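You operate a simulated robot arm through the tools that you are given. There is no shell and no other tool. Be economical: measure what you need, move in short steps, check, and stop when the job is done.

The job below is to be done with a simulated robot arm. You get a single attempt, and the scene is never put back.

TASK
Scrub the dark stain off the sample lap with soap.
Fine: soap the round brush in the soap can, lid on the large plate meanwhile; put brush and lid back. Set down upright: round brush. What is to be rubbed or washed off counts as gone when no trace of it is left.
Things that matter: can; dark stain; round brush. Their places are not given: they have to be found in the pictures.

Only the result counts: the job must be done as asked and must still hold three seconds after the hand-in. Knocking over, shifting, dropping, spilling or breaking anything else fails it. Lids that push on must go on centred and level and be pressed home; caps that screw on are set level and turned clockwise until they are tight.

THE ROBOT
A 6-joint arm with a two-finger parallel gripper, fixed in place. Base frame: the origin is at the foot of the arm, x ahead of it, y to its left, z up; the work surface is at about z = 0.9. Readings come in m, rad, newtons and seconds.
With the tool pointing down near the work surface it reaches from about 0.24 to 0.66 m from the base axis. Its first joint turns from -1.152 to 1.152 rad. Payload 2.9 kg.
The tool frame sits at the grasp point between the pads (the TCP): z along the fingers, y along the line on which they close. The tips reach 0.03 m beyond it. Largest opening 0.11 m; finger width 0.02, thickness 0.01; the body of the gripper, 0.048 by 0.112 m, starts 0.055 m behind the TCP.
Orientation is that of the tool frame in the base frame, as [roll, pitch, yaw] about the fixed x, y, z axes, in that order (R = Rz(yaw) Ry(pitch) Rx(roll)). With the fingers straight down and closing along the base's y, the tool's x points along the base's -x, its y along +y and its z along -z.

THE INTERFACE
- The arm moves only by the tool step_arm. Its argument "motion" is a list of rows, each a list of 7 numbers: the shift along the base's x, y, z in cm, then the turn, a rotation vector about the base's x, y, z in rad, then the gripper command, from -1 (fully open) to 1 (shut), values between in proportion. In form: [[dx, dy, dz, ax, ay, az, fingers], ...]. A call has 1 to 12 rows; each row shifts and turns the commanded pose from where the row before left it. Rows are played at 5 a second. More than 0.05 m and 0.15 rad between two rows, or a gripper value outside its range, and nothing of the call is played. A pose out of reach is approached as far as the arm can. The call stops where the force on the tool passes 40 N (or 10 N more than at its start, if that is more) or the arm is blocked; 0.2 s more then pass. The fingers move at their own pace (about 0.108 m/s each) and stop on an object; they squeeze with about 39 N. The grip force told is the motor's: it shows also when the fingers shut on nothing. Time passes only in rows, and 0.2 s behind the last, so rows that do not move let the fingers close. The reply holds the time, the measured pose of the TCP, the force on the tool along the base axes, the opening and the grip force, in the units named above and with some noise, with the torque about the TCP (base axes, N m) and any sound that the robot's microphone picked up.
- Cameras (640 x 400 px; columns grow to the right, rows downward): "scene" is fixed at [0.1062, 0.4476, 1.3936]; the picture's right is [-0.53, -0.85, 0.00], its down [-0.43, 0.27, -0.86] and it looks along [0.73, -0.46, -0.51] (base axes); focal length 278 px, centre (320, 200). "wrist" rides on the gripper at [0.072, 0.017, -0.103] in the tool frame; the picture's right is [-0.23, 0.97, 0.00], its down [-0.76, -0.18, -0.62] and it looks along [-0.61, -0.14, 0.78] (tool axes); focal length 222 px, centre (320, 200).
- snapshot(camera): a new picture of that camera. The clock stands still meanwhile.
- pixel_to_xyz(camera, pixels): for up to 12 pixels [column, row] of the newest picture of that camera ("zoom" is the newest enlarged one), the place [x, y, z] in the base frame of the surface seen there, good to about 0.002 m, but the place of the scene camera against the robot may be out by one fixed shift of up to 0.018 m in any direction. The clock stands still meanwhile.
- zoom(camera, box): a new picture of the part [left, top, right, bottom] of that camera's present view, enlarged. The clock stands still meanwhile.
- job_done(): hands the job in; it is judged then, once.

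Keep the steps short. Do not move on a guess: measure, check each grasp and each placing, and mend mistakes. In all there are 80 turns and 54 pictures (those below and enlarged ones count). Leave the gripper open and the arm clear of the work at the hand-in unless told otherwise, and finish with a single line.

The tools are called after "Emit:" as name(argument=value, ...) on one line, values as JSON. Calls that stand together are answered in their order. step_arm: Moves the arm, as the interface text tells. Its arguments: {"type":"object","properties":{"motion":{"type":"array"}},"required":["motion"]} The other tools are called the same way: snapshot (camera) takes a picture; pixel_to_xyz (camera, pixels) gives the place of the surface under pixels of a picture; zoom (camera, box) takes an enlarged picture of a part of a camera's view; job_done () hands the job in.

At the start:

```text
time: 0.0
tool_pos: [0.3769, 0.1381, 1.2625]
tcp_rot: [3.141, -0.001, -3.141]
contact_force: [-0.1, -0.9, 0.6]
moment: [-0.02, 0.0, 0.01]
gripper_width: 0.1098
gripper_force: 0.0
```

scene: 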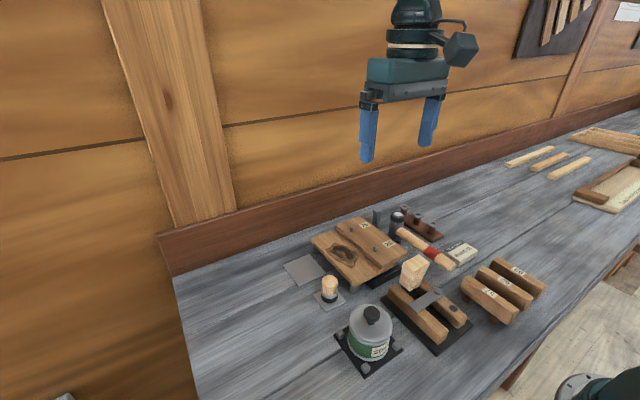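
wrist: 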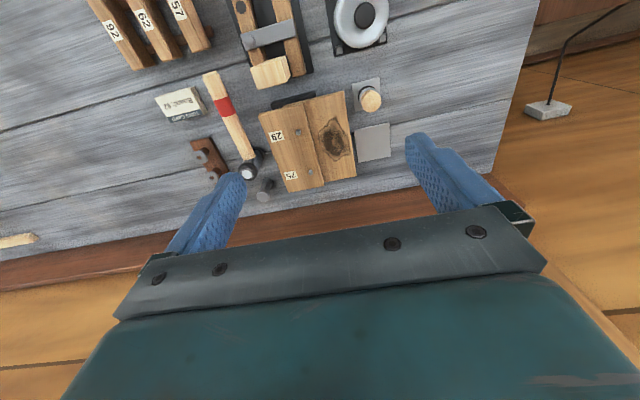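

I see a workbench with a can with a knobbed lid, a stained wooden piece, and a small brush-like item. I zoom in to identify them.

Emit:
zoom(camera="scene", box=[270, 190, 430, 290])

Emit:
zoom(camera="scene", box=[300, 260, 492, 380])

Emit:
zoom(camera="wrist", box=[220, 0, 444, 200])

```text
4.00 times, centred on (350, 240) of scene
```

zoom: 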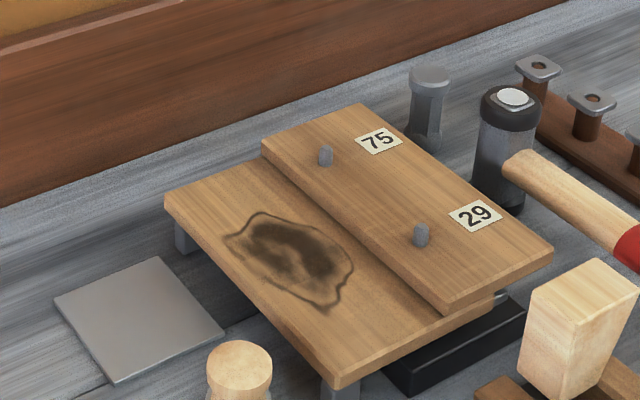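

```text
3.33 times, centred on (396, 320) of scene
```

zoom: 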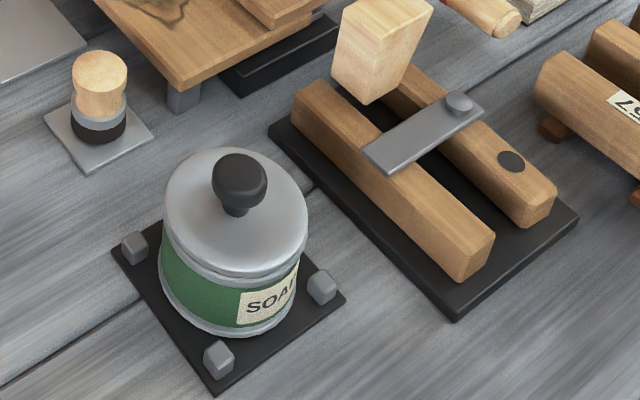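

```text
2.00 times, centred on (332, 100) of wrist
```

zoom: 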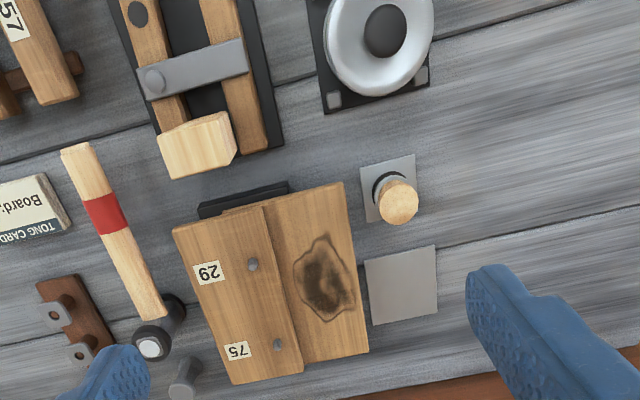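

Brush: wooden grip with black bristles on the small plate. Bare grey square: the large plate. Lap (left board) with stain. Measuring with the wrist zoom.

Emit:
pixel_to_xyz(camera="zoom", pixels=[[387, 30], [340, 45], [425, 35], [398, 203], [375, 185], [366, 262], [434, 247], [437, 313], [373, 324], [325, 280], [355, 345], [252, 265]])

Emit:
pixel_to_xyz(camera="wrist", pixels=[[353, 81], [379, 78], [355, 110], [383, 107], [325, 122], [350, 160], [322, 155], [345, 95], [340, 45], [386, 42], [365, 14], [369, 98]])

Emit:
pixel_to_xyz(camera="scene", pixels=[[329, 281], [372, 313], [327, 297], [357, 330], [304, 270], [345, 255], [340, 242], [352, 275], [372, 340]])

```text
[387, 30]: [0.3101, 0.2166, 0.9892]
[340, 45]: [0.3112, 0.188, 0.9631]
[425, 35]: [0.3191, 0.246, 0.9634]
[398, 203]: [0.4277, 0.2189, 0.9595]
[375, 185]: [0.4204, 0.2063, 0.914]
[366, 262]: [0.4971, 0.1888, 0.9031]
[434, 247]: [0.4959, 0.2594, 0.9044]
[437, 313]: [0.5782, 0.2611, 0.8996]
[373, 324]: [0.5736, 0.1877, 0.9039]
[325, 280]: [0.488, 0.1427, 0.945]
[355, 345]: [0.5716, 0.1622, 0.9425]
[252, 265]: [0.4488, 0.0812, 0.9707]
```

```text
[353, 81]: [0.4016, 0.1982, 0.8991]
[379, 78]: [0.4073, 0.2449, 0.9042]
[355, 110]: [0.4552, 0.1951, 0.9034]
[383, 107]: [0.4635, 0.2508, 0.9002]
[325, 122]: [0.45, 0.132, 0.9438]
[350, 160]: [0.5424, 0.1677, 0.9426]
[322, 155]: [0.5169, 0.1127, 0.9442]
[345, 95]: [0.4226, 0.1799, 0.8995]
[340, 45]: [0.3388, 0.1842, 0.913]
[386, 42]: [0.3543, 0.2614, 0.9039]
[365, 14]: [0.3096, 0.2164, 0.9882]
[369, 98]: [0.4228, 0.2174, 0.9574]
```

```text
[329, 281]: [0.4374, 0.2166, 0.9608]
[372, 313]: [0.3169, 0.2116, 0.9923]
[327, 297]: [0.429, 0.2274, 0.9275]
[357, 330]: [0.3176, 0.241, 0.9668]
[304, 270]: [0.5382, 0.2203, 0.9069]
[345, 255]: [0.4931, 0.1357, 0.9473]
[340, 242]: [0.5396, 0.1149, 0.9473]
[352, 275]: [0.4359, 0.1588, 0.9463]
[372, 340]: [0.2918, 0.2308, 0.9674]
```

Rough places: can (0.310, 0.216), brush (0.427, 0.219), large plate (0.536, 0.225), stain around (0.50, 0.14). I go above the can with the opening reduced, and look closer.

Emit:
step_arm(motion=[[-1.6, 1.9, -4, 0, 0, 0, -0.4], [-1.6, 1.9, -4, 0, 0, 0, -0.4], [-1.7, 2, -4, 0, 0, 0, -0.4], [-1.7, 2, -4, 0, 0, 0, -0.4], [0, 0, 0, 0, 0, 0, -0.4]])

Emit:
snapshot(camera="wrist")

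```text
time: 1.2
tool_pos: [0.3153, 0.214, 1.1068]
tcp_rot: [-3.141, -0.001, 3.14]
contact_force: [1.0, -0.3, -0.9]
moment: [0.02, -0.03, 0.0]
gripper_width: 0.077
gripper_force: 0.1
```

```text
48 pictures are left
```

wrist: 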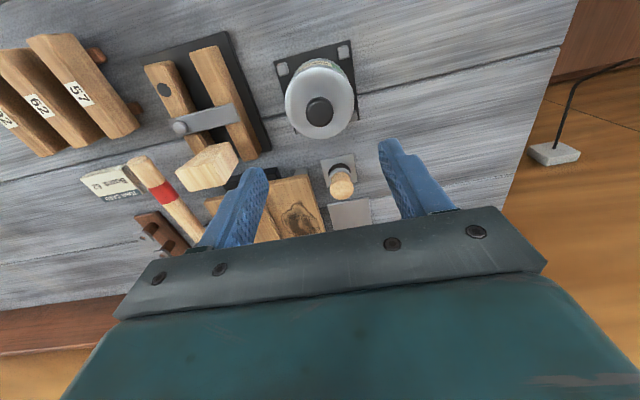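

Zoom in on can and brush from here.

Emit:
zoom(camera="wrist", box=[256, 30, 384, 150])

```text
3.33 times, centred on (320, 90) of wrist
```

zoom: 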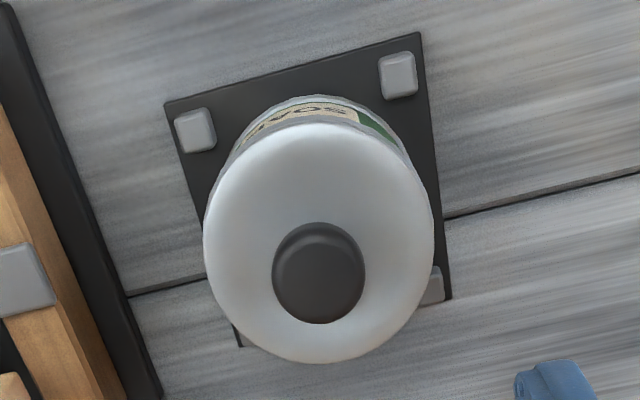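

Emit:
pixel_to_xyz(camera="zoom", pixels=[[319, 275], [277, 275], [362, 275], [319, 230], [319, 318], [208, 245], [430, 245], [320, 130], [320, 358], [320, 200], [300, 340], [320, 115]])

```text
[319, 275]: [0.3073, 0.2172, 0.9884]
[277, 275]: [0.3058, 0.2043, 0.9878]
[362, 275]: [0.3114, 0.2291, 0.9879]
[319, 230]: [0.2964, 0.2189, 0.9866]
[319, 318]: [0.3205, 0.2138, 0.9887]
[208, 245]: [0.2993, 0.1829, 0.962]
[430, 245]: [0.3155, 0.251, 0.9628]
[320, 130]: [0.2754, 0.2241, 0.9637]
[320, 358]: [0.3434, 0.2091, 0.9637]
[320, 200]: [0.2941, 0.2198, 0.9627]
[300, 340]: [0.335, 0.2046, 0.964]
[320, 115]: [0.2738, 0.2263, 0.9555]
```

Knob centre (0.309, 0.217), top 0.988, lid face 0.963. I go down in two stages to TCP z ≈ 0.998.

Emit:
step_arm(motion=[[-0.6, 0.3, -3, 0, 0, 0, -0.4], [0, 0, -4, 0, 0, 0, -0.4], [0, 0, 0, 0, 0, 0, -0.4]])

```text
time: 2.0
tool_pos: [0.3055, 0.2179, 1.0353]
tcp_rot: [-3.14, 0.0, -3.141]
contact_force: [-1.2, -0.4, 0.2]
moment: [-0.03, 0.0, -0.03]
gripper_width: 0.077
gripper_force: 0.0
```

Emit:
step_arm(motion=[[0.4, -0.15, -1.7, 0, 0, 0, -0.4], [0, 0, -1.7, 0, 0, 0, -0.4], [0, 0, 0, 0, 0, 0, -0.4], [0, 0, 0, 0, 0, 0, -0.4]])

Emit:
zoom(camera="scene", box=[308, 230, 436, 390])

```text
time: 3.0
tool_pos: [0.3076, 0.2173, 1.0007]
tcp_rot: [-3.141, -0.001, -3.141]
contact_force: [0.0, 0.0, -0.2]
moment: [-0.01, -0.02, 0.02]
gripper_width: 0.0771
gripper_force: 0.1
```

```text
2.50 times, centred on (372, 310) of scene
```

zoom: 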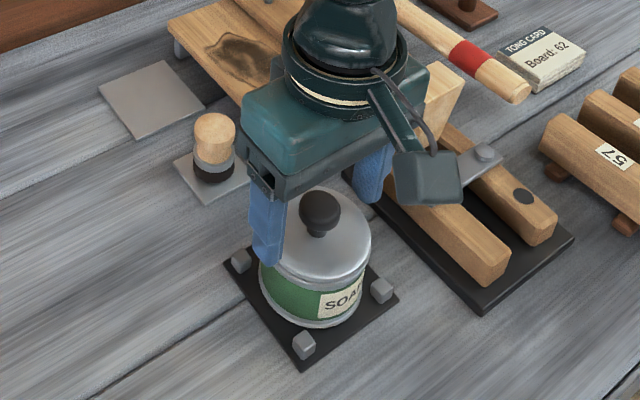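

The fingers straddle the knob. Lower 2 mm and close.

Emit:
step_arm(motion=[[0.1, 0, -0.2, 0, 0, 0, -0.4], [0, 0, 0, 0, 0, 0, 1], [0, 0, 0, 0, 0, 0, 1], [0, 0, 0, 0, 0, 0, 1]])

```text
time: 4.0
tool_pos: [0.3089, 0.2177, 0.9995]
tcp_rot: [-3.141, 0.001, -3.141]
contact_force: [0.7, -0.4, -0.3]
moment: [0.01, 0.03, 0.03]
gripper_width: 0.0257
gripper_force: 38.8
heard: snap
```

Held at 25.7 mm (the knob width). Lift straight up slowly.

Emit:
step_arm(motion=[[0, 0, 0.5, 0, 0, 0, 1], [0, 0, 1, 0, 0, 0, 1], [0, 0, 2, 0, 0, 0, 1], [0, 0, 2.5, 0, 0, 0, 1], [0, 0, 0, 0, 0, 0, 1]])

Emit:
snapshot(camera="scene")

```text
time: 5.2
tool_pos: [0.3069, 0.2169, 1.0597]
tcp_rot: [-3.141, 0.002, 3.141]
contact_force: [0.7, -0.1, -0.3]
moment: [-0.04, 0.02, -0.02]
gripper_width: 0.0254
gripper_force: 38.7
```

```text
45 pictures are left
```

scene: 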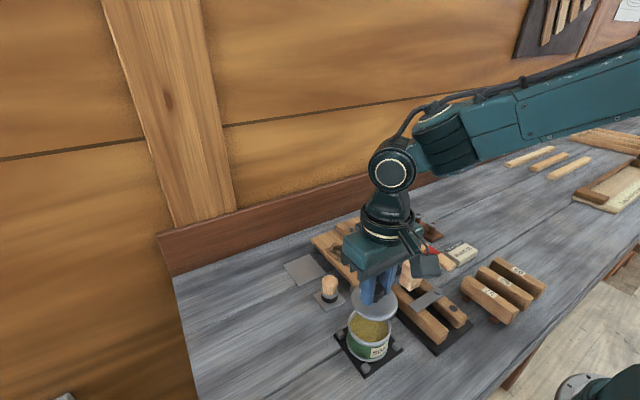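

Lid is off and level, soap is in the can. Carry the lid over to the large plate, centre (0.536, 0.224).

Emit:
step_arm(motion=[[0, 0, 3, 0, 0, 0, 1], [4, 0.1, 0, 0, 0, 0, 1], [4.5, 0.1, 0, 0, 0, 0, 1], [4.5, 0.1, 0, 0, 0, 0, 1], [4.5, 0.2, 0, 0, 0, 0, 1], [4.5, 0.2, 0, 0, 0, 0, 1], [0.9, 0, 0, 0, 0, 0, 1], [0, 0, 0, 0, 0, 0, 1]])

Emit:
snapshot(camera="wrist")

Emit:
zoom(camera="scene", box=[270, 190, 430, 390])

```text
time: 7.0
tool_pos: [0.5364, 0.2244, 1.0865]
tcp_rot: [3.141, 0.0, 3.14]
contact_force: [-0.3, 0.3, 0.4]
moment: [0.0, -0.03, 0.01]
gripper_width: 0.0254
gripper_force: 38.9
```

```text
44 pictures are left
```

wrist: 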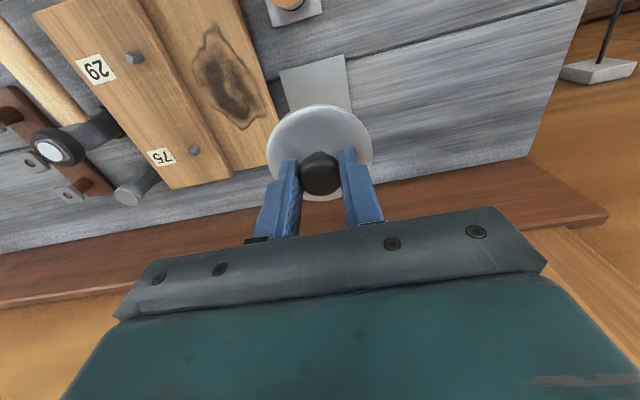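

```text
2.00 times, centred on (350, 290) of scene
```

zoom: 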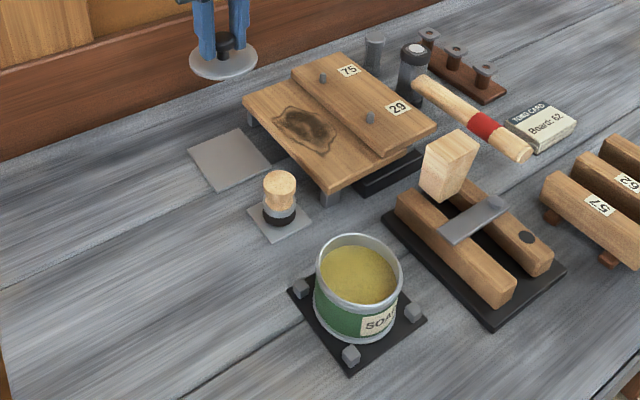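

Now I measure can, soap surface, plate, brush and stain in this view (known offset estimate vs wrist).

Emit:
pixel_to_xyz(camera="zoom", pixels=[[358, 275], [340, 262], [358, 236], [317, 260], [401, 265], [188, 150], [235, 129], [270, 165], [220, 191], [307, 128], [345, 110], [279, 180]])

Emit:
pixel_to_xyz(camera="wrist", pixels=[[280, 73], [345, 55], [350, 100], [195, 75], [240, 125], [270, 95], [215, 30], [230, 160], [275, 140], [205, 90], [135, 58], [160, 60]])

```text
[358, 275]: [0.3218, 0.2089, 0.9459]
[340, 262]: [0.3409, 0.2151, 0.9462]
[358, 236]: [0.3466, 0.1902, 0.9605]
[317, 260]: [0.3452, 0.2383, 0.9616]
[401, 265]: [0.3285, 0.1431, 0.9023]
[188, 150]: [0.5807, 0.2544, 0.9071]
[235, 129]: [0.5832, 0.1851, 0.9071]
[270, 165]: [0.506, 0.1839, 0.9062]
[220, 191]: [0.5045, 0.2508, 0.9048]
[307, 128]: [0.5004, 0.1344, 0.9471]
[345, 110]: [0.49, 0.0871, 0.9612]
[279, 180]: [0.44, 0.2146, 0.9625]
```

```text
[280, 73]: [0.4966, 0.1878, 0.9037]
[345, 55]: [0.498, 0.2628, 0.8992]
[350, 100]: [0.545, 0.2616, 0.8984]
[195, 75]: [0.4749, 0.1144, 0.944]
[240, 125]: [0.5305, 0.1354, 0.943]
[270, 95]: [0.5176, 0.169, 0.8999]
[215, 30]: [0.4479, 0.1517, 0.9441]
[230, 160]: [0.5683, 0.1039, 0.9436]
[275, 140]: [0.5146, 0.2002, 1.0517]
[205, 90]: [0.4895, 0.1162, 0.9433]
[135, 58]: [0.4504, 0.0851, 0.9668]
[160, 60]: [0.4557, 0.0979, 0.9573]
```

Soap surface ≈0.943, rim ≈0.958. Lower the lid to the plate, slowly at the end.

Emit:
step_arm(motion=[[0, 0, -4, 0, 0, 0, 1], [0, 0, -4, 0, 0, 0, 1], [0, 0, -2.5, 0, 0, 0, 1], [0, 0, -1, 0, 0, 0, 1], [0, 0, 0, 0, 0, 0, 1]])

Emit:
zoom(camera="scene", box=[256, 220, 384, 300])

```text
time: 8.2
tool_pos: [0.5402, 0.225, 0.9709]
tcp_rot: [-3.141, 0.0, -3.14]
contact_force: [0.3, -0.2, -1.0]
moment: [-0.02, 0.03, 0.0]
gripper_width: 0.0255
gripper_force: 38.8
```

```text
5.00 times, centred on (320, 260) of scene
```

zoom: 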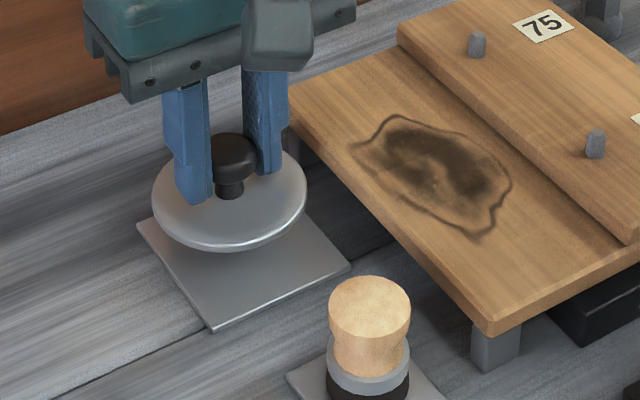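

Emit:
step_arm(motion=[[-0.2, 0, -1, 0, 0, 0, 1], [0, 0, -0.5, 0, 0, 0, 1], [0, 0, -0.3, 0, 0, 0, 1], [0, 0, -0.2, 0, 0, 0, 1], [0, 0, 0, 0, 0, 0, 1]])

Emit:
zoom(camera="scene", box=[256, 220, 384, 300])

```text
time: 9.4
tool_pos: [0.5379, 0.225, 0.953]
tcp_rot: [3.142, 0.0, -3.141]
contact_force: [0.4, 0.2, -0.8]
moment: [0.01, -0.01, -0.01]
gripper_width: 0.0256
gripper_force: 39.2
```

```text
5.00 times, centred on (320, 260) of scene
```

zoom: 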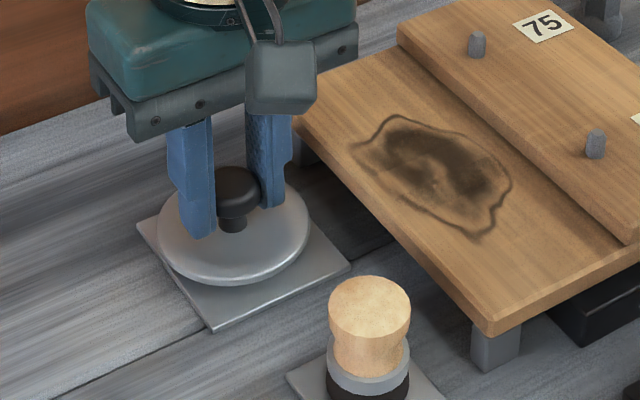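

Not yet touching; lower in 1 mm–2 mm steps watching the force.

Emit:
step_arm(motion=[[-0.2, 0, -0.2, 0, 0, 0, 1], [0, 0, -0.2, 0, 0, 0, 1], [0, 0, -0.2, 0, 0, 0, 1], [0, 0, 0, 0, 0, 0, 1]])

```text
time: 10.4
tool_pos: [0.5352, 0.226, 0.9475]
tcp_rot: [3.138, 0.004, 3.14]
contact_force: [-3.0, -0.9, 12.6]
moment: [0.23, 0.15, 0.05]
gripper_width: 0.0257
gripper_force: 39.5
```

Contact (12.6 N). Ease up 1 mm, open partially, rise.

Emit:
step_arm(motion=[[0, 0, 0.1, 0, 0, 0, 1], [0, 0, 0, 0, 0, 0, -0.2], [0, 0, 0, 0, 0, 0, -0.2], [0, 0, 2, 0, 0, 0, -0.2], [0, 0, 4, 0, 0, 0, -0.2], [0, 0, 4, 0, 0, 0, -0.2]])

Emit:
zoom(camera="scene", box=[256, 220, 384, 300])

```text
time: 11.8
tool_pos: [0.5338, 0.223, 1.0484]
tcp_rot: [-3.141, -0.001, -3.141]
contact_force: [0.9, -0.2, -0.5]
moment: [-0.01, 0.0, 0.01]
gripper_width: 0.0659
gripper_force: 0.0
```

```text
5.00 times, centred on (320, 260) of scene
```

zoom: 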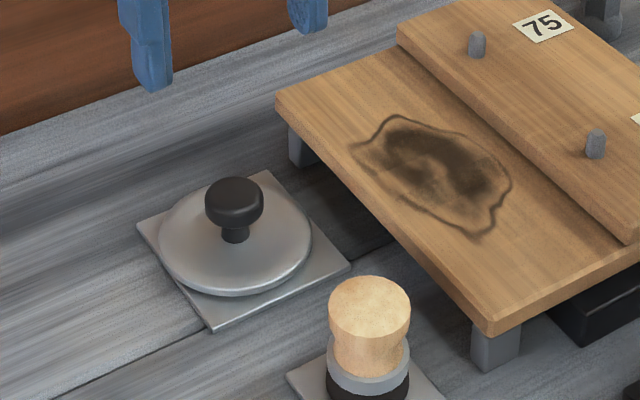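

Lid sits well on the plate. Now turn the gripper -90° about z (fingers closing along x) while moving over the brush.

Emit:
step_arm(motion=[[0, 0, 1, 0, 0, -0.1428, -0.2], [-1.1, 0, 0.5, 0, 0, -0.1428, -0.2], [-1.1, 0, 0, 0, 0, -0.1428, -0.2], [-1.1, 0, 0, 0, 0, -0.1428, -0.2], [-1.1, 0, 0, 0, 0, -0.1428, -0.2], [-1.1, 0, 0, 0, 0, -0.1428, -0.2], [-1.1, 0, 0, 0, 0, -0.1428, -0.2], [-1.1, 0, 0, 0, 0, -0.1428, -0.2], [-1.1, -0.2, 0, 0, 0, -0.1428, -0.2], [-1.0, -0.2, 0, 0, 0, -0.1428, -0.2], [-1.0, 0, 0, 0, 0, -0.1428, -0.2], [0, 0, 0, 0, 0, 0, -0.2]])

Emit:
snapshot(camera="wrist")

```text
time: 14.4
tool_pos: [0.4258, 0.2209, 1.0622]
tcp_rot: [-3.141, 0.001, 1.57]
contact_force: [-0.1, -0.5, -0.5]
moment: [0.02, 0.03, 0.02]
gripper_width: 0.0659
gripper_force: 0.0
```

```text
39 pictures are left
```

wrist: 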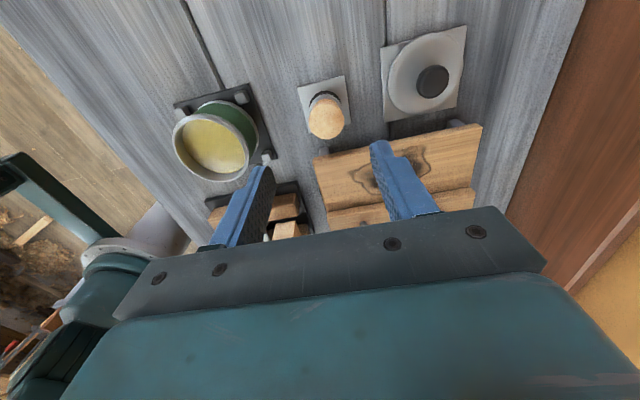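

Emit:
zoom(camera="wrist", box=[272, 60, 384, 150])

Emit:
pixel_to_xyz(camera="wrist", pixels=[[326, 118], [310, 119], [341, 115], [326, 101], [326, 135], [215, 148], [175, 140], [247, 150], [215, 178], [210, 118], [322, 168], [475, 128]])

```text
4.44 times, centred on (328, 105) of wrist
```

zoom: 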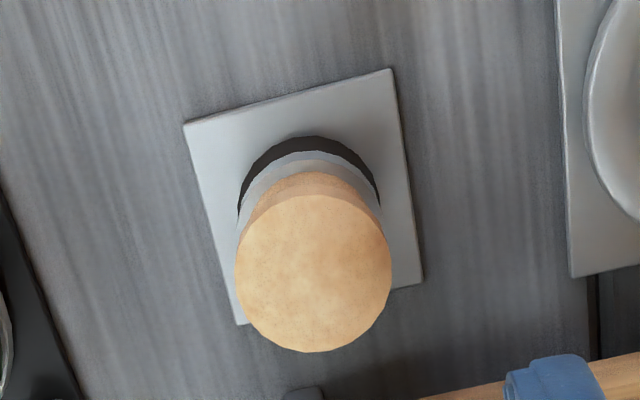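

```text
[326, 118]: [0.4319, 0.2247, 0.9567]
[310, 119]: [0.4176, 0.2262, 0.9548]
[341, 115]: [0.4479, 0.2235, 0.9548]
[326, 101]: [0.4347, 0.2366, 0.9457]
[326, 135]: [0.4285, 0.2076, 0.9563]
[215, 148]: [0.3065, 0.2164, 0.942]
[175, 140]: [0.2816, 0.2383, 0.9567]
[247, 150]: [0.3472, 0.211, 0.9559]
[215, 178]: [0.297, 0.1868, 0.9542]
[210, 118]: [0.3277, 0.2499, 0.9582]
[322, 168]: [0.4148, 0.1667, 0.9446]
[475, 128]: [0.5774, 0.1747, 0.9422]
```

Emit:
pixel_to_xyz(camera="zoom", pixels=[[314, 273], [240, 273], [387, 273], [314, 205], [314, 345], [250, 170], [185, 123], [390, 71], [422, 281], [238, 322]])

```text
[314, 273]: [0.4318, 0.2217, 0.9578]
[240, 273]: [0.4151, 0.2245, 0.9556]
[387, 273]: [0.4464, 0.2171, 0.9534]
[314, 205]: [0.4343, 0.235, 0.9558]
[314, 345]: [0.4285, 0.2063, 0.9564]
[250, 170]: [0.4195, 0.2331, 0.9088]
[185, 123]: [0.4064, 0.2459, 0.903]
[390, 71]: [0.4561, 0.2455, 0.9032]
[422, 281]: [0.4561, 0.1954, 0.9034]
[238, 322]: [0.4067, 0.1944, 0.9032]
```

Brush axis (0.431, 0.2205), radius 15 mm, standing centred on its plate. Descend to TCP z ≈ 0.953.

Emit:
step_arm(motion=[[0.5, 0, -3, 0, 0, 0, -0.2], [0, 0, -3, 0, 0, 0, -0.2], [0, 0, -3, 0, 0, 0, -0.2], [0, 0, 0, 0, 0, 0, -0.2]])

```text
time: 15.4
tool_pos: [0.4291, 0.2216, 0.9731]
tcp_rot: [3.141, 0.0, 1.571]
contact_force: [0.5, 0.6, -0.2]
moment: [0.01, 0.01, 0.02]
gripper_width: 0.066
gripper_force: 0.1
```

Emit:
step_arm(motion=[[0.2, -0.1, -1, 0, 0, 0, -0.2], [0, 0, -1, 0, 0, 0, -0.2], [0, 0, 0, 0, 0, 0, -0.2], [0, 0, 0, 0, 0, 0, -0.2]])

Emit:
zoom(camera="scene", box=[280, 240, 408, 320])

```text
time: 16.4
tool_pos: [0.4327, 0.2208, 0.9526]
tcp_rot: [-3.14, 0.0, 1.572]
contact_force: [0.0, -0.3, -0.5]
moment: [-0.02, -0.02, 0.03]
gripper_width: 0.0658
gripper_force: 0.1
```

```text
5.00 times, centred on (344, 280) of scene
```

zoom: 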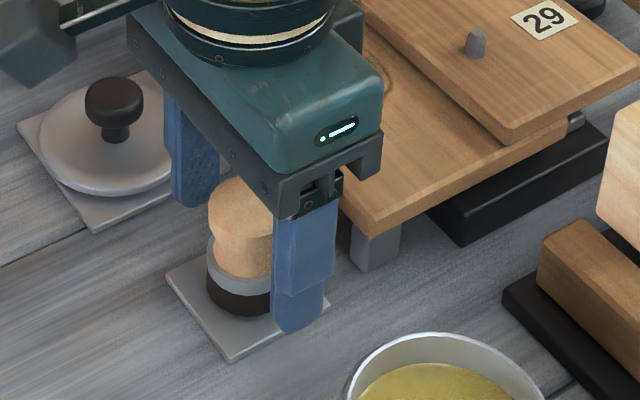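

Well straddled. Close and lift slightly.

Emit:
step_arm(motion=[[0, 0, 0, 0, 0, 0, 1], [0, 0, 0, 0, 0, 0, 1], [0, 0, 0, 0, 0, 0, 1], [0, 0, 1, 0, 0, 0, 1], [0, 0, 4, 0, 0, 0, 1], [0, 0, 3, 0, 0, 0, 1], [0, 0, 0, 0, 0, 0, 1]])

Emit:
zoom(camera="scene", box=[260, 200, 420, 320])

```text
time: 18.0
tool_pos: [0.432, 0.22, 1.0332]
tcp_rot: [-3.141, 0.0, 1.57]
contact_force: [0.1, -0.9, -0.4]
moment: [-0.03, -0.04, 0.01]
gripper_width: 0.0333
gripper_force: 38.9
```

```text
3.33 times, centred on (340, 260) of scene
```

zoom: 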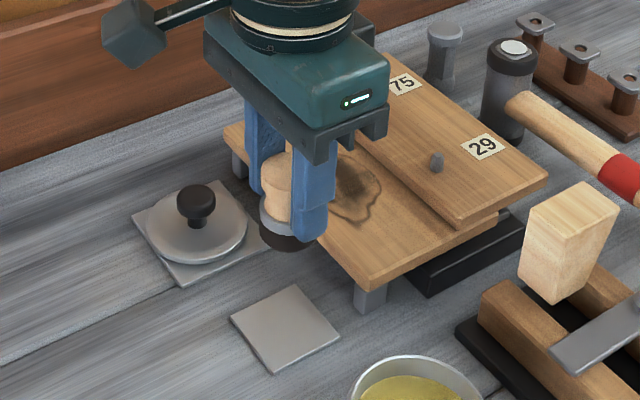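

Brush held upright; its bottom is ≈49 mm below the TCP. Move over the can centre (0.309, 0.217).

Emit:
step_arm(motion=[[-4, -0.1, 0.5, 0, 0, 0, 1], [-4, -0.1, 0, 0, 0, 0, 1], [-4.3, -0.1, 0, 0, 0, 0, 1], [0, 0, 0, 0, 0, 0, 1], [0, 0, 0, 0, 0, 0, 1]])

Emit:
snapshot(camera="wrist")

```text
time: 19.2
tool_pos: [0.3085, 0.2175, 1.0377]
tcp_rot: [-3.141, 0.0, 1.57]
contact_force: [-0.1, -0.2, 0.4]
moment: [0.04, 0.01, 0.0]
gripper_width: 0.0333
gripper_force: 39.4
```

```text
35 pictures are left
```

wrist: 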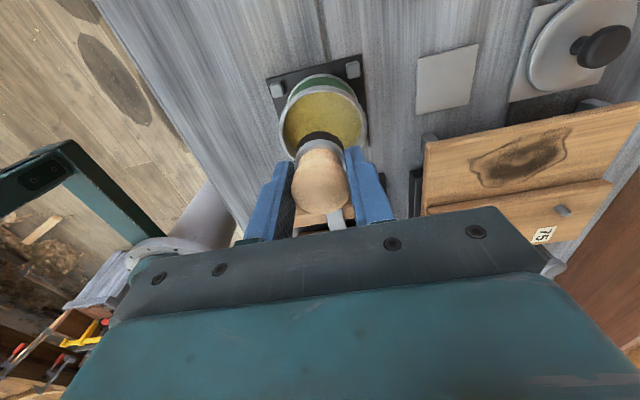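

Emit:
pixel_to_xyz(camera="wrist", pixels=[[281, 130], [366, 122], [323, 91], [320, 110], [300, 130], [355, 130]])

```text
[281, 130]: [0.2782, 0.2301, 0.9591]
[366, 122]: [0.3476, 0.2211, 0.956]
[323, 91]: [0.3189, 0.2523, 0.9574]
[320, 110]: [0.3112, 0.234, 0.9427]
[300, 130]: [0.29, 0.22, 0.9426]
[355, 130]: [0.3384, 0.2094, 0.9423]
```

Can centre confirmed ≈(0.310, 0.2175), soap at 0.9425. Lower until the bristles are in the soap (TCP ≈0.988).

Emit:
step_arm(motion=[[0.1, 0, -2, 0, 0, 0, 1], [0, 0, -1.5, 0, 0, 0, 1], [0, 0, -0.7, 0, 0, 0, 1], [0, 0, -0.4, 0, 0, 0, 1], [0, 0, 0, 0, 0, 0, 1]])

```text
time: 20.4
tool_pos: [0.3095, 0.2169, 0.993]
tcp_rot: [3.141, -0.001, 1.57]
contact_force: [-9.2, -4.7, 33.2]
moment: [-0.27, 0.43, 0.02]
gripper_width: 0.0336
gripper_force: 39.0
```

Firm contact with the soap (33 N). Ease up a bit and rub gently in small strokes.

Emit:
step_arm(motion=[[0, 0, 0.3, 0, 0, 0, 1], [0, 0.4, 0, 0, 0, 0, 1], [0, -0.8, 0, 0, 0, 0, 1], [0, 0.4, 0, 0, 0, 0, 1], [0.3, 0, 0, 0, 0, 0, 1], [-0.6, 0, 0, 0, 0, 0, 1], [0.3, 0, 0, 0, 0, 0, 1], [0, 0, 0, 0, 0, 0, 1]])

```text
time: 22.2
tool_pos: [0.312, 0.2156, 0.9939]
tcp_rot: [3.141, -0.001, 1.571]
contact_force: [0.0, 0.6, -0.8]
moment: [0.0, -0.03, 0.0]
gripper_width: 0.0333
gripper_force: 39.6
```

Emit:
step_arm(motion=[[0, 0, -0.15, 0, 0, 0, 1], [0, 0, 0, 0, 0, 0, 1], [0, 0.3, 0, 0, 0, 0, 1], [0, -0.6, 0, 0, 0, 0, 1], [0, 0.3, 0, 0, 0, 0, 1], [0, 0, 0, 0, 0, 0, 1]])

```text
time: 23.6
tool_pos: [0.3119, 0.2172, 0.9926]
tcp_rot: [-3.141, -0.001, 1.57]
contact_force: [0.2, 0.0, -0.1]
moment: [-0.01, -0.02, 0.01]
gripper_width: 0.0334
gripper_force: 38.9
```

Emit:
step_arm(motion=[[0, 0, 2, 0, 0, 0, 1], [0, 0, 3, 0, 0, 0, 1], [0, 0, 1, 0, 0, 0, 1], [0, 0, 0, 0, 0, 0, 1]])

Emit:
zoom(camera="scene", box=[308, 240, 436, 370])

```text
time: 24.6
tool_pos: [0.3106, 0.2169, 1.0539]
tcp_rot: [3.141, 0.0, 1.57]
contact_force: [0.6, -0.2, -0.6]
moment: [-0.01, 0.0, 0.01]
gripper_width: 0.0333
gripper_force: 38.7
```

```text
3.08 times, centred on (372, 305) of scene
```

zoom: 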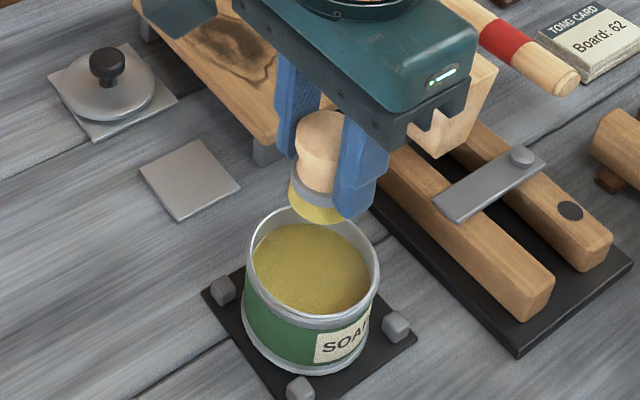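

The bristles are yellow with soap. Now map the stain from the wrist camera.

Emit:
zoom(camera="wrist", box=[420, 100, 640, 240])

```text
2.86 times, centred on (530, 170) of wrist
```

zoom: 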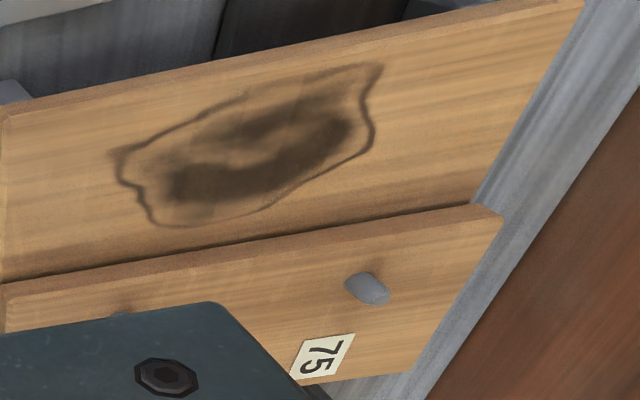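

Emit:
pixel_to_xyz(camera="zoom", pixels=[[112, 155], [120, 185], [155, 222], [215, 222], [300, 185], [370, 145], [382, 65], [300, 80], [200, 115], [5, 275], [465, 205], [5, 110]])

Emit:
pixel_to_xyz(camera="zoom", pixels=[[580, 2], [5, 290], [490, 208], [368, 280]])

```text
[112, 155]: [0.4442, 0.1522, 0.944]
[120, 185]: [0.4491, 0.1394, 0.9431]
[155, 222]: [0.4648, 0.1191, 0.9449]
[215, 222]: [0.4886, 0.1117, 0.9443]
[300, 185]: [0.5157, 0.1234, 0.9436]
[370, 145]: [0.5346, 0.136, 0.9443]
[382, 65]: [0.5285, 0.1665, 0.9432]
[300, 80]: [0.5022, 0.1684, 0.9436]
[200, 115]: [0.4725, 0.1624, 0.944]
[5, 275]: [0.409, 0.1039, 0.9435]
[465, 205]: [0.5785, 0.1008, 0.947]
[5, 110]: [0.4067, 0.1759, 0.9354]
```

```text
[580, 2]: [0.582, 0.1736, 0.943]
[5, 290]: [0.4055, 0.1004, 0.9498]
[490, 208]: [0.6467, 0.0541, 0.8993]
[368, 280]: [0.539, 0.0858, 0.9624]
```

Stain spans x 0.444–0.536, y 0.111–0.169 on the lap at z 0.944; step of the upper board at y≈0.102. Move over its middle and lower near contact.

Emit:
step_arm(motion=[[4, -1.5, 0, 0, 0, 0, 1], [4, -1.5, 0, 0, 0, 0, 1], [4, -1.7, 0, 0, 0, 0, 1], [4, -1.6, 0, 0, 0, 0, 1], [2, -1.4, -1, 0, 0, 0, 1], [0, 0, -2, 0, 0, 0, 1], [0, 0, -1.8, 0, 0, 0, 1], [0, 0, 0, 0, 0, 0, 1], [0, 0, 0, 0, 0, 0, 1]])

```text
time: 26.6
tool_pos: [0.4919, 0.1403, 1.006]
tcp_rot: [3.141, 0.0, 1.572]
contact_force: [-0.3, 1.3, -0.5]
moment: [-0.02, 0.0, 0.02]
gripper_width: 0.0334
gripper_force: 39.4
```

Emit:
step_arm(motion=[[0, 0, -0.7, 0, 0, 0, 1], [0, 0, -0.3, 0, 0, 0, 1], [0, 0, -0.1, 0, 0, 0, 1], [0, 0, 0, 0, 0, 0, 1]])

```text
time: 27.6
tool_pos: [0.4921, 0.1402, 0.9938]
tcp_rot: [-3.14, -0.001, 1.57]
contact_force: [0.0, -0.4, 0.4]
moment: [0.02, -0.03, -0.01]
gripper_width: 0.0336
gripper_force: 39.1
```

Emit:
step_arm(motion=[[0, 0, -0.1, 0, 0, 0, 1], [0, 0, 0, 0, 0, 0, 1]])

```text
time: 28.2
tool_pos: [0.4919, 0.1401, 0.9935]
tcp_rot: [3.141, -0.001, 1.571]
contact_force: [0.4, -0.4, -0.2]
moment: [0.01, -0.01, 0.0]
gripper_width: 0.0334
gripper_force: 39.6
```

Emit:
step_arm(motion=[[0, 0, -0.1, 0, 0, 0, 1], [0, 0, 0, 0, 0, 0, 1]])

```text
time: 28.8
tool_pos: [0.4911, 0.1398, 0.9921]
tcp_rot: [3.142, -0.001, 1.57]
contact_force: [0.5, -0.4, -0.2]
moment: [0.03, 0.0, -0.02]
gripper_width: 0.0334
gripper_force: 38.8
```

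Emit:
step_arm(motion=[[0, 0, -0.1, 0, 0, 0, 1], [0, 0, 0, 0, 0, 0, 1]])

```text
time: 29.4
tool_pos: [0.4915, 0.1394, 0.993]
tcp_rot: [3.14, 0.0, 1.572]
contact_force: [-2.5, 0.4, 4.7]
moment: [0.02, 0.07, 0.02]
gripper_width: 0.0333
gripper_force: 39.1
```

Light contact (4.7 N). First short strokes along x.

Emit:
step_arm(motion=[[-1.5, 0, 0, 0, 0, 0, 1], [-1.5, 0, 0, 0, 0, 0, 1], [-1.5, 0, 0, 0, 0, 0, 1], [-0.7, 0, 0, 0, 0, 0, 1], [1.2, 0, 0, 0, 0, 0, 1], [1.5, 0, 0, 0, 0, 0, 1], [1.5, 0, 0, 0, 0, 0, 1], [1.5, 0, 0, 0, 0, 0, 1], [1.5, 0, 0, 0, 0, 0, 1], [1.5, 0, 0, 0, 0, 0, 1], [1, 0, 0, 0, 0, 0, 1], [0, 0, 0, 0, 0, 0, 1]])

Emit:
zoom(camera="scene", box=[280, 200, 440, 300])

```text
time: 32.0
tool_pos: [0.538, 0.142, 0.9914]
tcp_rot: [3.142, 0.0, 1.57]
contact_force: [-8.2, -0.1, 20.4]
moment: [-0.03, 0.34, -0.02]
gripper_width: 0.0336
gripper_force: 39.1
```

```text
4.00 times, centred on (360, 250) of scene
```

zoom: 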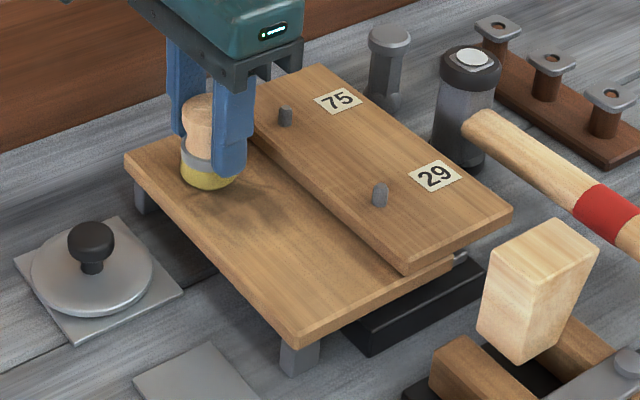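

Stain fades strongly. Ease 1 mm and continue: row y≈0.157 back, then y≈0.124.

Emit:
step_arm(motion=[[0, 0.8, 0.1, 0, 0, 0, 1], [0, 0.7, 0, 0, 0, 0, 1], [-1.5, 0, 0, 0, 0, 0, 1], [-1.5, 0, 0, 0, 0, 0, 1], [-1.5, 0, 0, 0, 0, 0, 1], [-1.5, 0, 0, 0, 0, 0, 1], [-1.5, 0, 0, 0, 0, 0, 1], [-1.5, 0, 0, 0, 0, 0, 1], [-0.8, 0, 0, 0, 0, 0, 1], [0, 0, 0, 0, 0, 0, 1]])

```text
time: 34.2
tool_pos: [0.4377, 0.1549, 0.9921]
tcp_rot: [3.14, -0.001, 1.572]
contact_force: [0.7, -0.5, 2.7]
moment: [0.0, -0.09, -0.05]
gripper_width: 0.0336
gripper_force: 39.4
```

Emit:
step_arm(motion=[[0, -1.1, -0.05, 0, 0, 0, 1], [0, -1.1, 0, 0, 0, 0, 1], [0.5, -1, 0, 0, 0, 0, 1], [1.5, 0, 0, 0, 0, 0, 1], [1.5, 0, 0, 0, 0, 0, 1], [1.5, 0, 0, 0, 0, 0, 1], [1.5, 0, 0, 0, 0, 0, 1], [1.5, 0, 0, 0, 0, 0, 1], [1.5, 0, 0, 0, 0, 0, 1], [0.5, 0, 0, 0, 0, 0, 1], [0, 0, 0, 0, 0, 0, 1]])

Emit:
zoom(camera="scene", box=[280, 200, 440, 300])

```text
time: 36.6
tool_pos: [0.5379, 0.1243, 0.9923]
tcp_rot: [3.141, -0.001, 1.57]
contact_force: [-4.7, 2.1, 13.8]
moment: [0.12, 0.26, -0.01]
gripper_width: 0.0334
gripper_force: 38.9
```

```text
4.00 times, centred on (360, 250) of scene
```

zoom: 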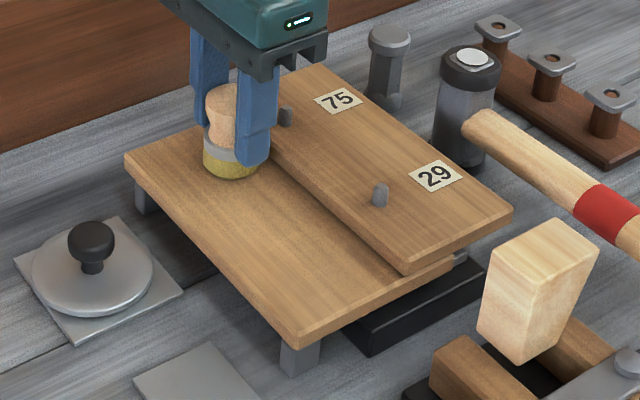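

Looks clean already; one more pass over the whole area for any faint trace.

Emit:
step_arm(motion=[[0, 0.7, 0, 0, 0, 0, 1], [-1.5, 0, 0, 0, 0, 0, 1], [-1.5, 0, 0, 0, 0, 0, 1], [-1.5, 0, 0, 0, 0, 0, 1], [-1.5, 0, 0, 0, 0, 0, 1], [-1.5, 0, 0, 0, 0, 0, 1], [-1.5, 0, 0, 0, 0, 0, 1], [-0.9, 0, 0, 0, 0, 0, 1], [0, 0.8, 0, 0, 0, 0, 1], [0, 0.8, 0, 0, 0, 0, 1]])

Emit:
step_arm(motion=[[1.5, 0, 0, 0, 0, 0, 1], [1.5, 0, 0, 0, 0, 0, 1], [1.5, 0, 0, 0, 0, 0, 1], [1.5, 0, 0, 0, 0, 0, 1], [1.5, 0, 0, 0, 0, 0, 1], [1.5, 0, 0, 0, 0, 0, 1], [0.9, 0, 0, 0, 0, 0, 1], [0, 0.8, 0, 0, 0, 0, 1], [0, 0.7, 0, 0, 0, 0, 1], [-1.5, 0, 0, 0, 0, 0, 1], [-1.5, 0, 0, 0, 0, 0, 1], [-1.5, 0, 0, 0, 0, 0, 1]])

Emit:
step_arm(motion=[[-1.5, 0, 0, 0, 0, 0, 1], [-1.5, 0, 0, 0, 0, 0, 1], [-1.5, 0, 0, 0, 0, 0, 1], [-0.8, 0, 0, 0, 0, 0, 1], [0, 0, 2, 0, 0, 0, 1], [0, 0, 2, 0, 0, 0, 1], [0, 2, 1, 0, 0, 0, 1], [0, 2, 0, 0, 0, 0, 1], [0, 0, 0, 0, 0, 0, 1]])

Emit:
zoom(camera="scene", box=[280, 200, 440, 300])

Emit:
snapshot(camera="wrist")

```text
time: 38.8
tool_pos: [0.4381, 0.145, 0.9906]
tcp_rot: [3.139, 0.001, 1.569]
contact_force: [1.3, -11.0, 26.5]
moment: [-0.49, -0.1, 0.0]
gripper_width: 0.0335
gripper_force: 38.8
```

```text
time: 41.4
tool_pos: [0.4945, 0.1584, 0.9906]
tcp_rot: [-3.141, -0.001, 1.571]
contact_force: [-0.2, -0.1, 0.1]
moment: [-0.03, 0.03, 0.0]
gripper_width: 0.0334
gripper_force: 39.1
```

```text
time: 43.4
tool_pos: [0.4401, 0.2014, 1.041]
tcp_rot: [-3.141, 0.0, 1.571]
contact_force: [0.0, -0.2, 0.0]
moment: [-0.01, -0.05, 0.01]
gripper_width: 0.0333
gripper_force: 39.1
```

```text
4.00 times, centred on (360, 250) of scene
```

zoom: 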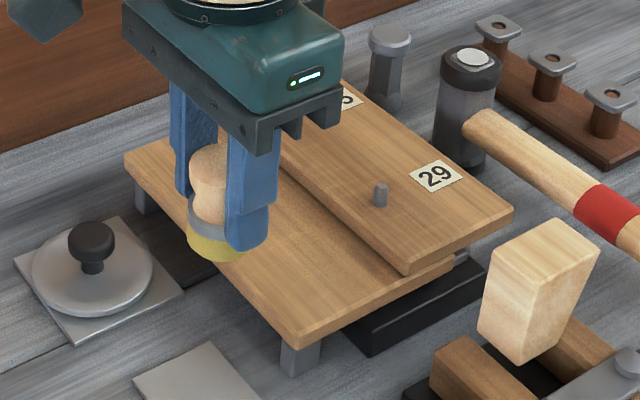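

```text
29 pictures are left
```

wrist: 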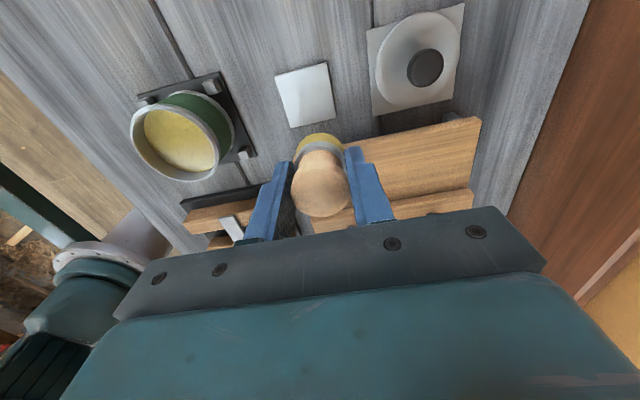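

Move over the small plate (0.432, 0.2205) and inspect the lap without occlusion before setting the brush down.

Emit:
step_arm(motion=[[-0.8, 1.9, 0, 0, 0, 0, 1], [0, 0, 0, 0, 0, 0, 1], [0, 0, 0, 0, 0, 0, 1]])

Emit:
zoom(camera="scene", box=[304, 210, 400, 280])

Emit:
zoom(camera="wrist", box=[280, 80, 500, 240])

```text
time: 44.2
tool_pos: [0.4326, 0.2188, 1.0413]
tcp_rot: [-3.141, 0.0, 1.571]
contact_force: [-0.6, 0.8, -1.1]
moment: [-0.03, -0.01, -0.01]
gripper_width: 0.0333
gripper_force: 39.3
```

```text
5.71 times, centred on (352, 245) of scene
```

zoom: 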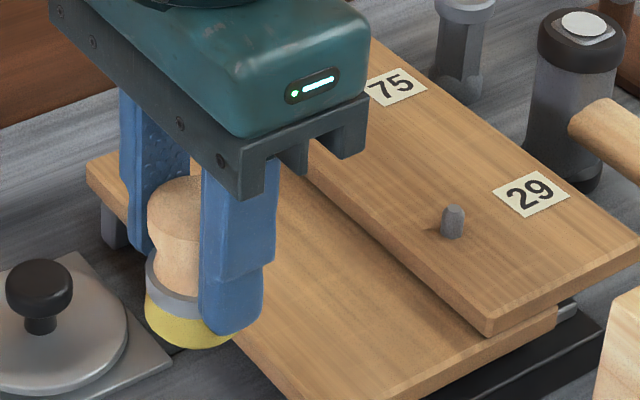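

```text
2.50 times, centred on (390, 160) of wrist
```

zoom: 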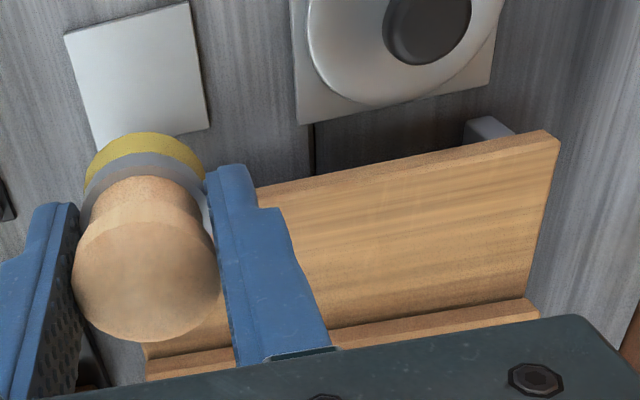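

I want an unobstructed view: shift back over the can (brush held high) and zoom on the lap.

Emit:
step_arm(motion=[[-4, 0, 1.5, 0, 0, 0, 1], [-4, 0, 0, 0, 0, 0, 1], [-4, 0, 0, 0, 0, 0, 1], [0, 0, 0, 0, 0, 0, 1]])

Emit:
zoom(camera="scene", box=[296, 210, 408, 280])

Emit:
zoom(camera="wrist", box=[420, 100, 640, 240])

```text
time: 45.2
tool_pos: [0.3088, 0.2182, 1.0555]
tcp_rot: [3.141, 0.0, 1.571]
contact_force: [-0.2, 0.2, -0.3]
moment: [-0.01, -0.02, -0.01]
gripper_width: 0.0333
gripper_force: 39.4
```

```text
5.71 times, centred on (352, 245) of scene
```

zoom: 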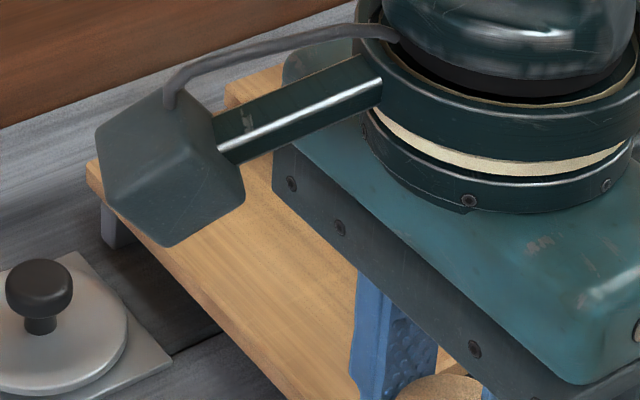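

```text
2.86 times, centred on (530, 170) of wrist
```

zoom: 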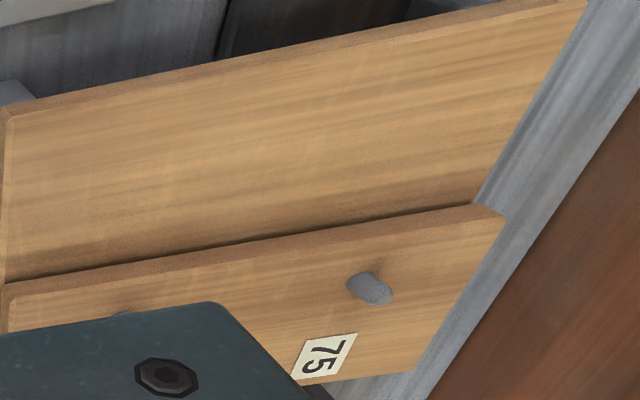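

Emit:
zoom(camera="wrist", box=[450, 110, 570, 190])

```text
5.00 times, centred on (510, 150) of wrist
```

zoom: 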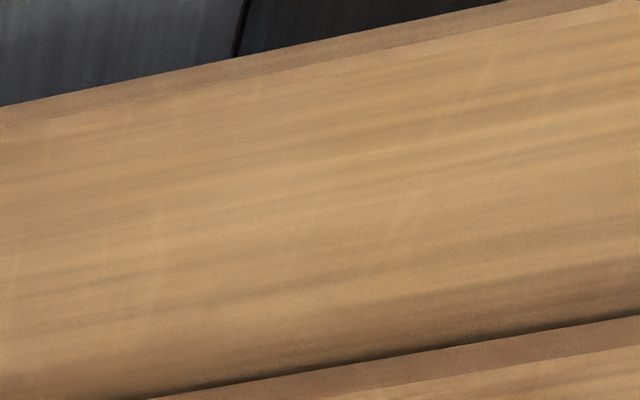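

No trace left, lap unmoved. Back over the small plate and lower.

Emit:
step_arm(motion=[[4, 0.1, 0, 0, 0, 0, 1], [4, 0.1, 0, 0, 0, 0, 1], [4.3, 0, 0, 0, 0, 0, 1], [0, 0, -3, 0, 0, 0, 1], [0, 0, -3.5, 0, 0, 0, 1], [0, 0, -2.2, 0, 0, 0, 1], [0, 0, 0, 0, 0, 0, 1], [0, 0, 0, 0, 0, 0, 1]])

```text
time: 47.0
tool_pos: [0.4319, 0.2212, 0.9701]
tcp_rot: [3.14, 0.0, 1.571]
contact_force: [0.7, 0.2, 0.4]
moment: [0.01, 0.0, 0.02]
gripper_width: 0.0336
gripper_force: 39.5
```

Emit:
step_arm(motion=[[0, 0, -1, 0, 0, 0, 1], [0, 0, -0.5, 0, 0, 0, 1], [0, 0, -0.2, 0, 0, 0, 1], [0, 0, 0, 0, 0, 0, 1]])

```text
time: 48.0
tool_pos: [0.4316, 0.2213, 0.9534]
tcp_rot: [-3.141, 0.0, 1.571]
contact_force: [0.3, -0.6, 0.0]
moment: [0.01, -0.01, 0.01]
gripper_width: 0.0336
gripper_force: 38.6
```

Emit:
step_arm(motion=[[0, 0, -0.1, 0, 0, 0, 1], [0, 0, -0.1, 0, 0, 0, 1], [0, 0, 0, 0, 0, 0, 1]])

```text
time: 48.8
tool_pos: [0.4335, 0.2219, 0.9505]
tcp_rot: [-3.14, 0.001, 1.573]
contact_force: [-0.6, -0.1, 3.8]
moment: [0.04, 0.05, 0.01]
gripper_width: 0.0334
gripper_force: 39.1
```

Touching (3.8 N). Release and rise.

Emit:
step_arm(motion=[[0, 0, 0, 0, 0, 0, -0.2], [0, 0, 0, 0, 0, 0, -0.2], [0, 0, 2, 0, 0, 0, -0.2], [0, 0, 4, 0, 0, 0, -0.2], [0, 0, 4, 0, 0, 0, -0.2], [0, 0, 0, 0, 0, 0, -0.2]])

Emit:
zoom(camera="wrist", box=[256, 40, 416, 150])

Emit:
zoom(camera="scene", box=[260, 200, 420, 320])

```text
time: 50.2
tool_pos: [0.4348, 0.2222, 1.0513]
tcp_rot: [3.142, 0.0, 1.57]
contact_force: [-0.6, 0.1, -0.5]
moment: [-0.01, 0.0, -0.01]
gripper_width: 0.0659
gripper_force: 0.2
```

```text
3.64 times, centred on (336, 95) of wrist
```

zoom: 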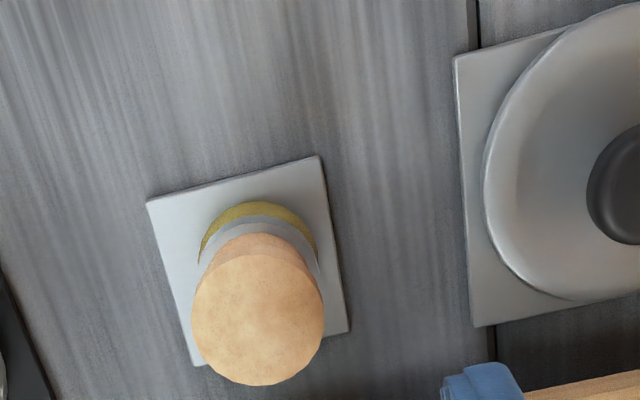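

```text
3.33 times, centred on (340, 260) of scene
```

zoom: 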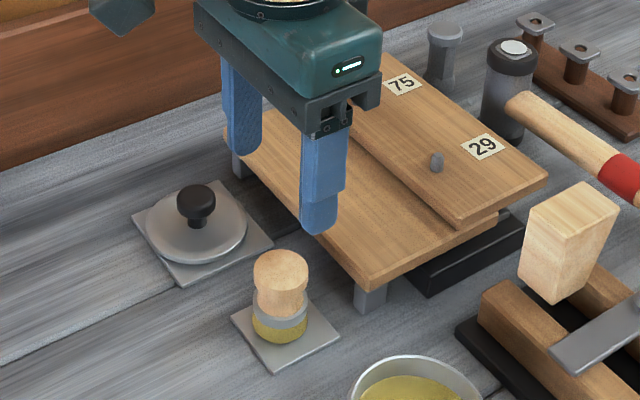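

Brush stands upright on its plate. Now over to the lid; rise and look at it from near.

Emit:
step_arm(motion=[[3.5, 0, 1, 0, 0, 0, -0.2], [3.5, 0, 0, 0, 0, 0, -0.2], [3, 0, 0, 0, 0, 0, -0.2], [0, 0, 0, 0, 0, 0, -0.2]])

Emit:
zoom(camera="wrist", box=[256, 50, 384, 150])

```text
time: 51.2
tool_pos: [0.5377, 0.2235, 1.061]
tcp_rot: [-3.141, -0.001, 1.572]
contact_force: [-0.3, -0.4, -0.5]
moment: [0.01, -0.01, 0.0]
gripper_width: 0.066
gripper_force: 0.1
```

```text
4.00 times, centred on (320, 100) of wrist
```

zoom: 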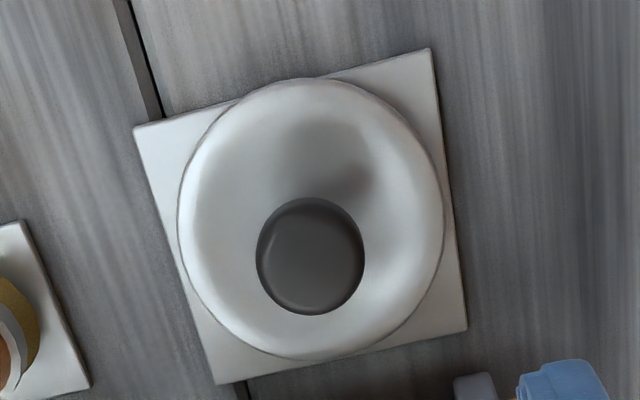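

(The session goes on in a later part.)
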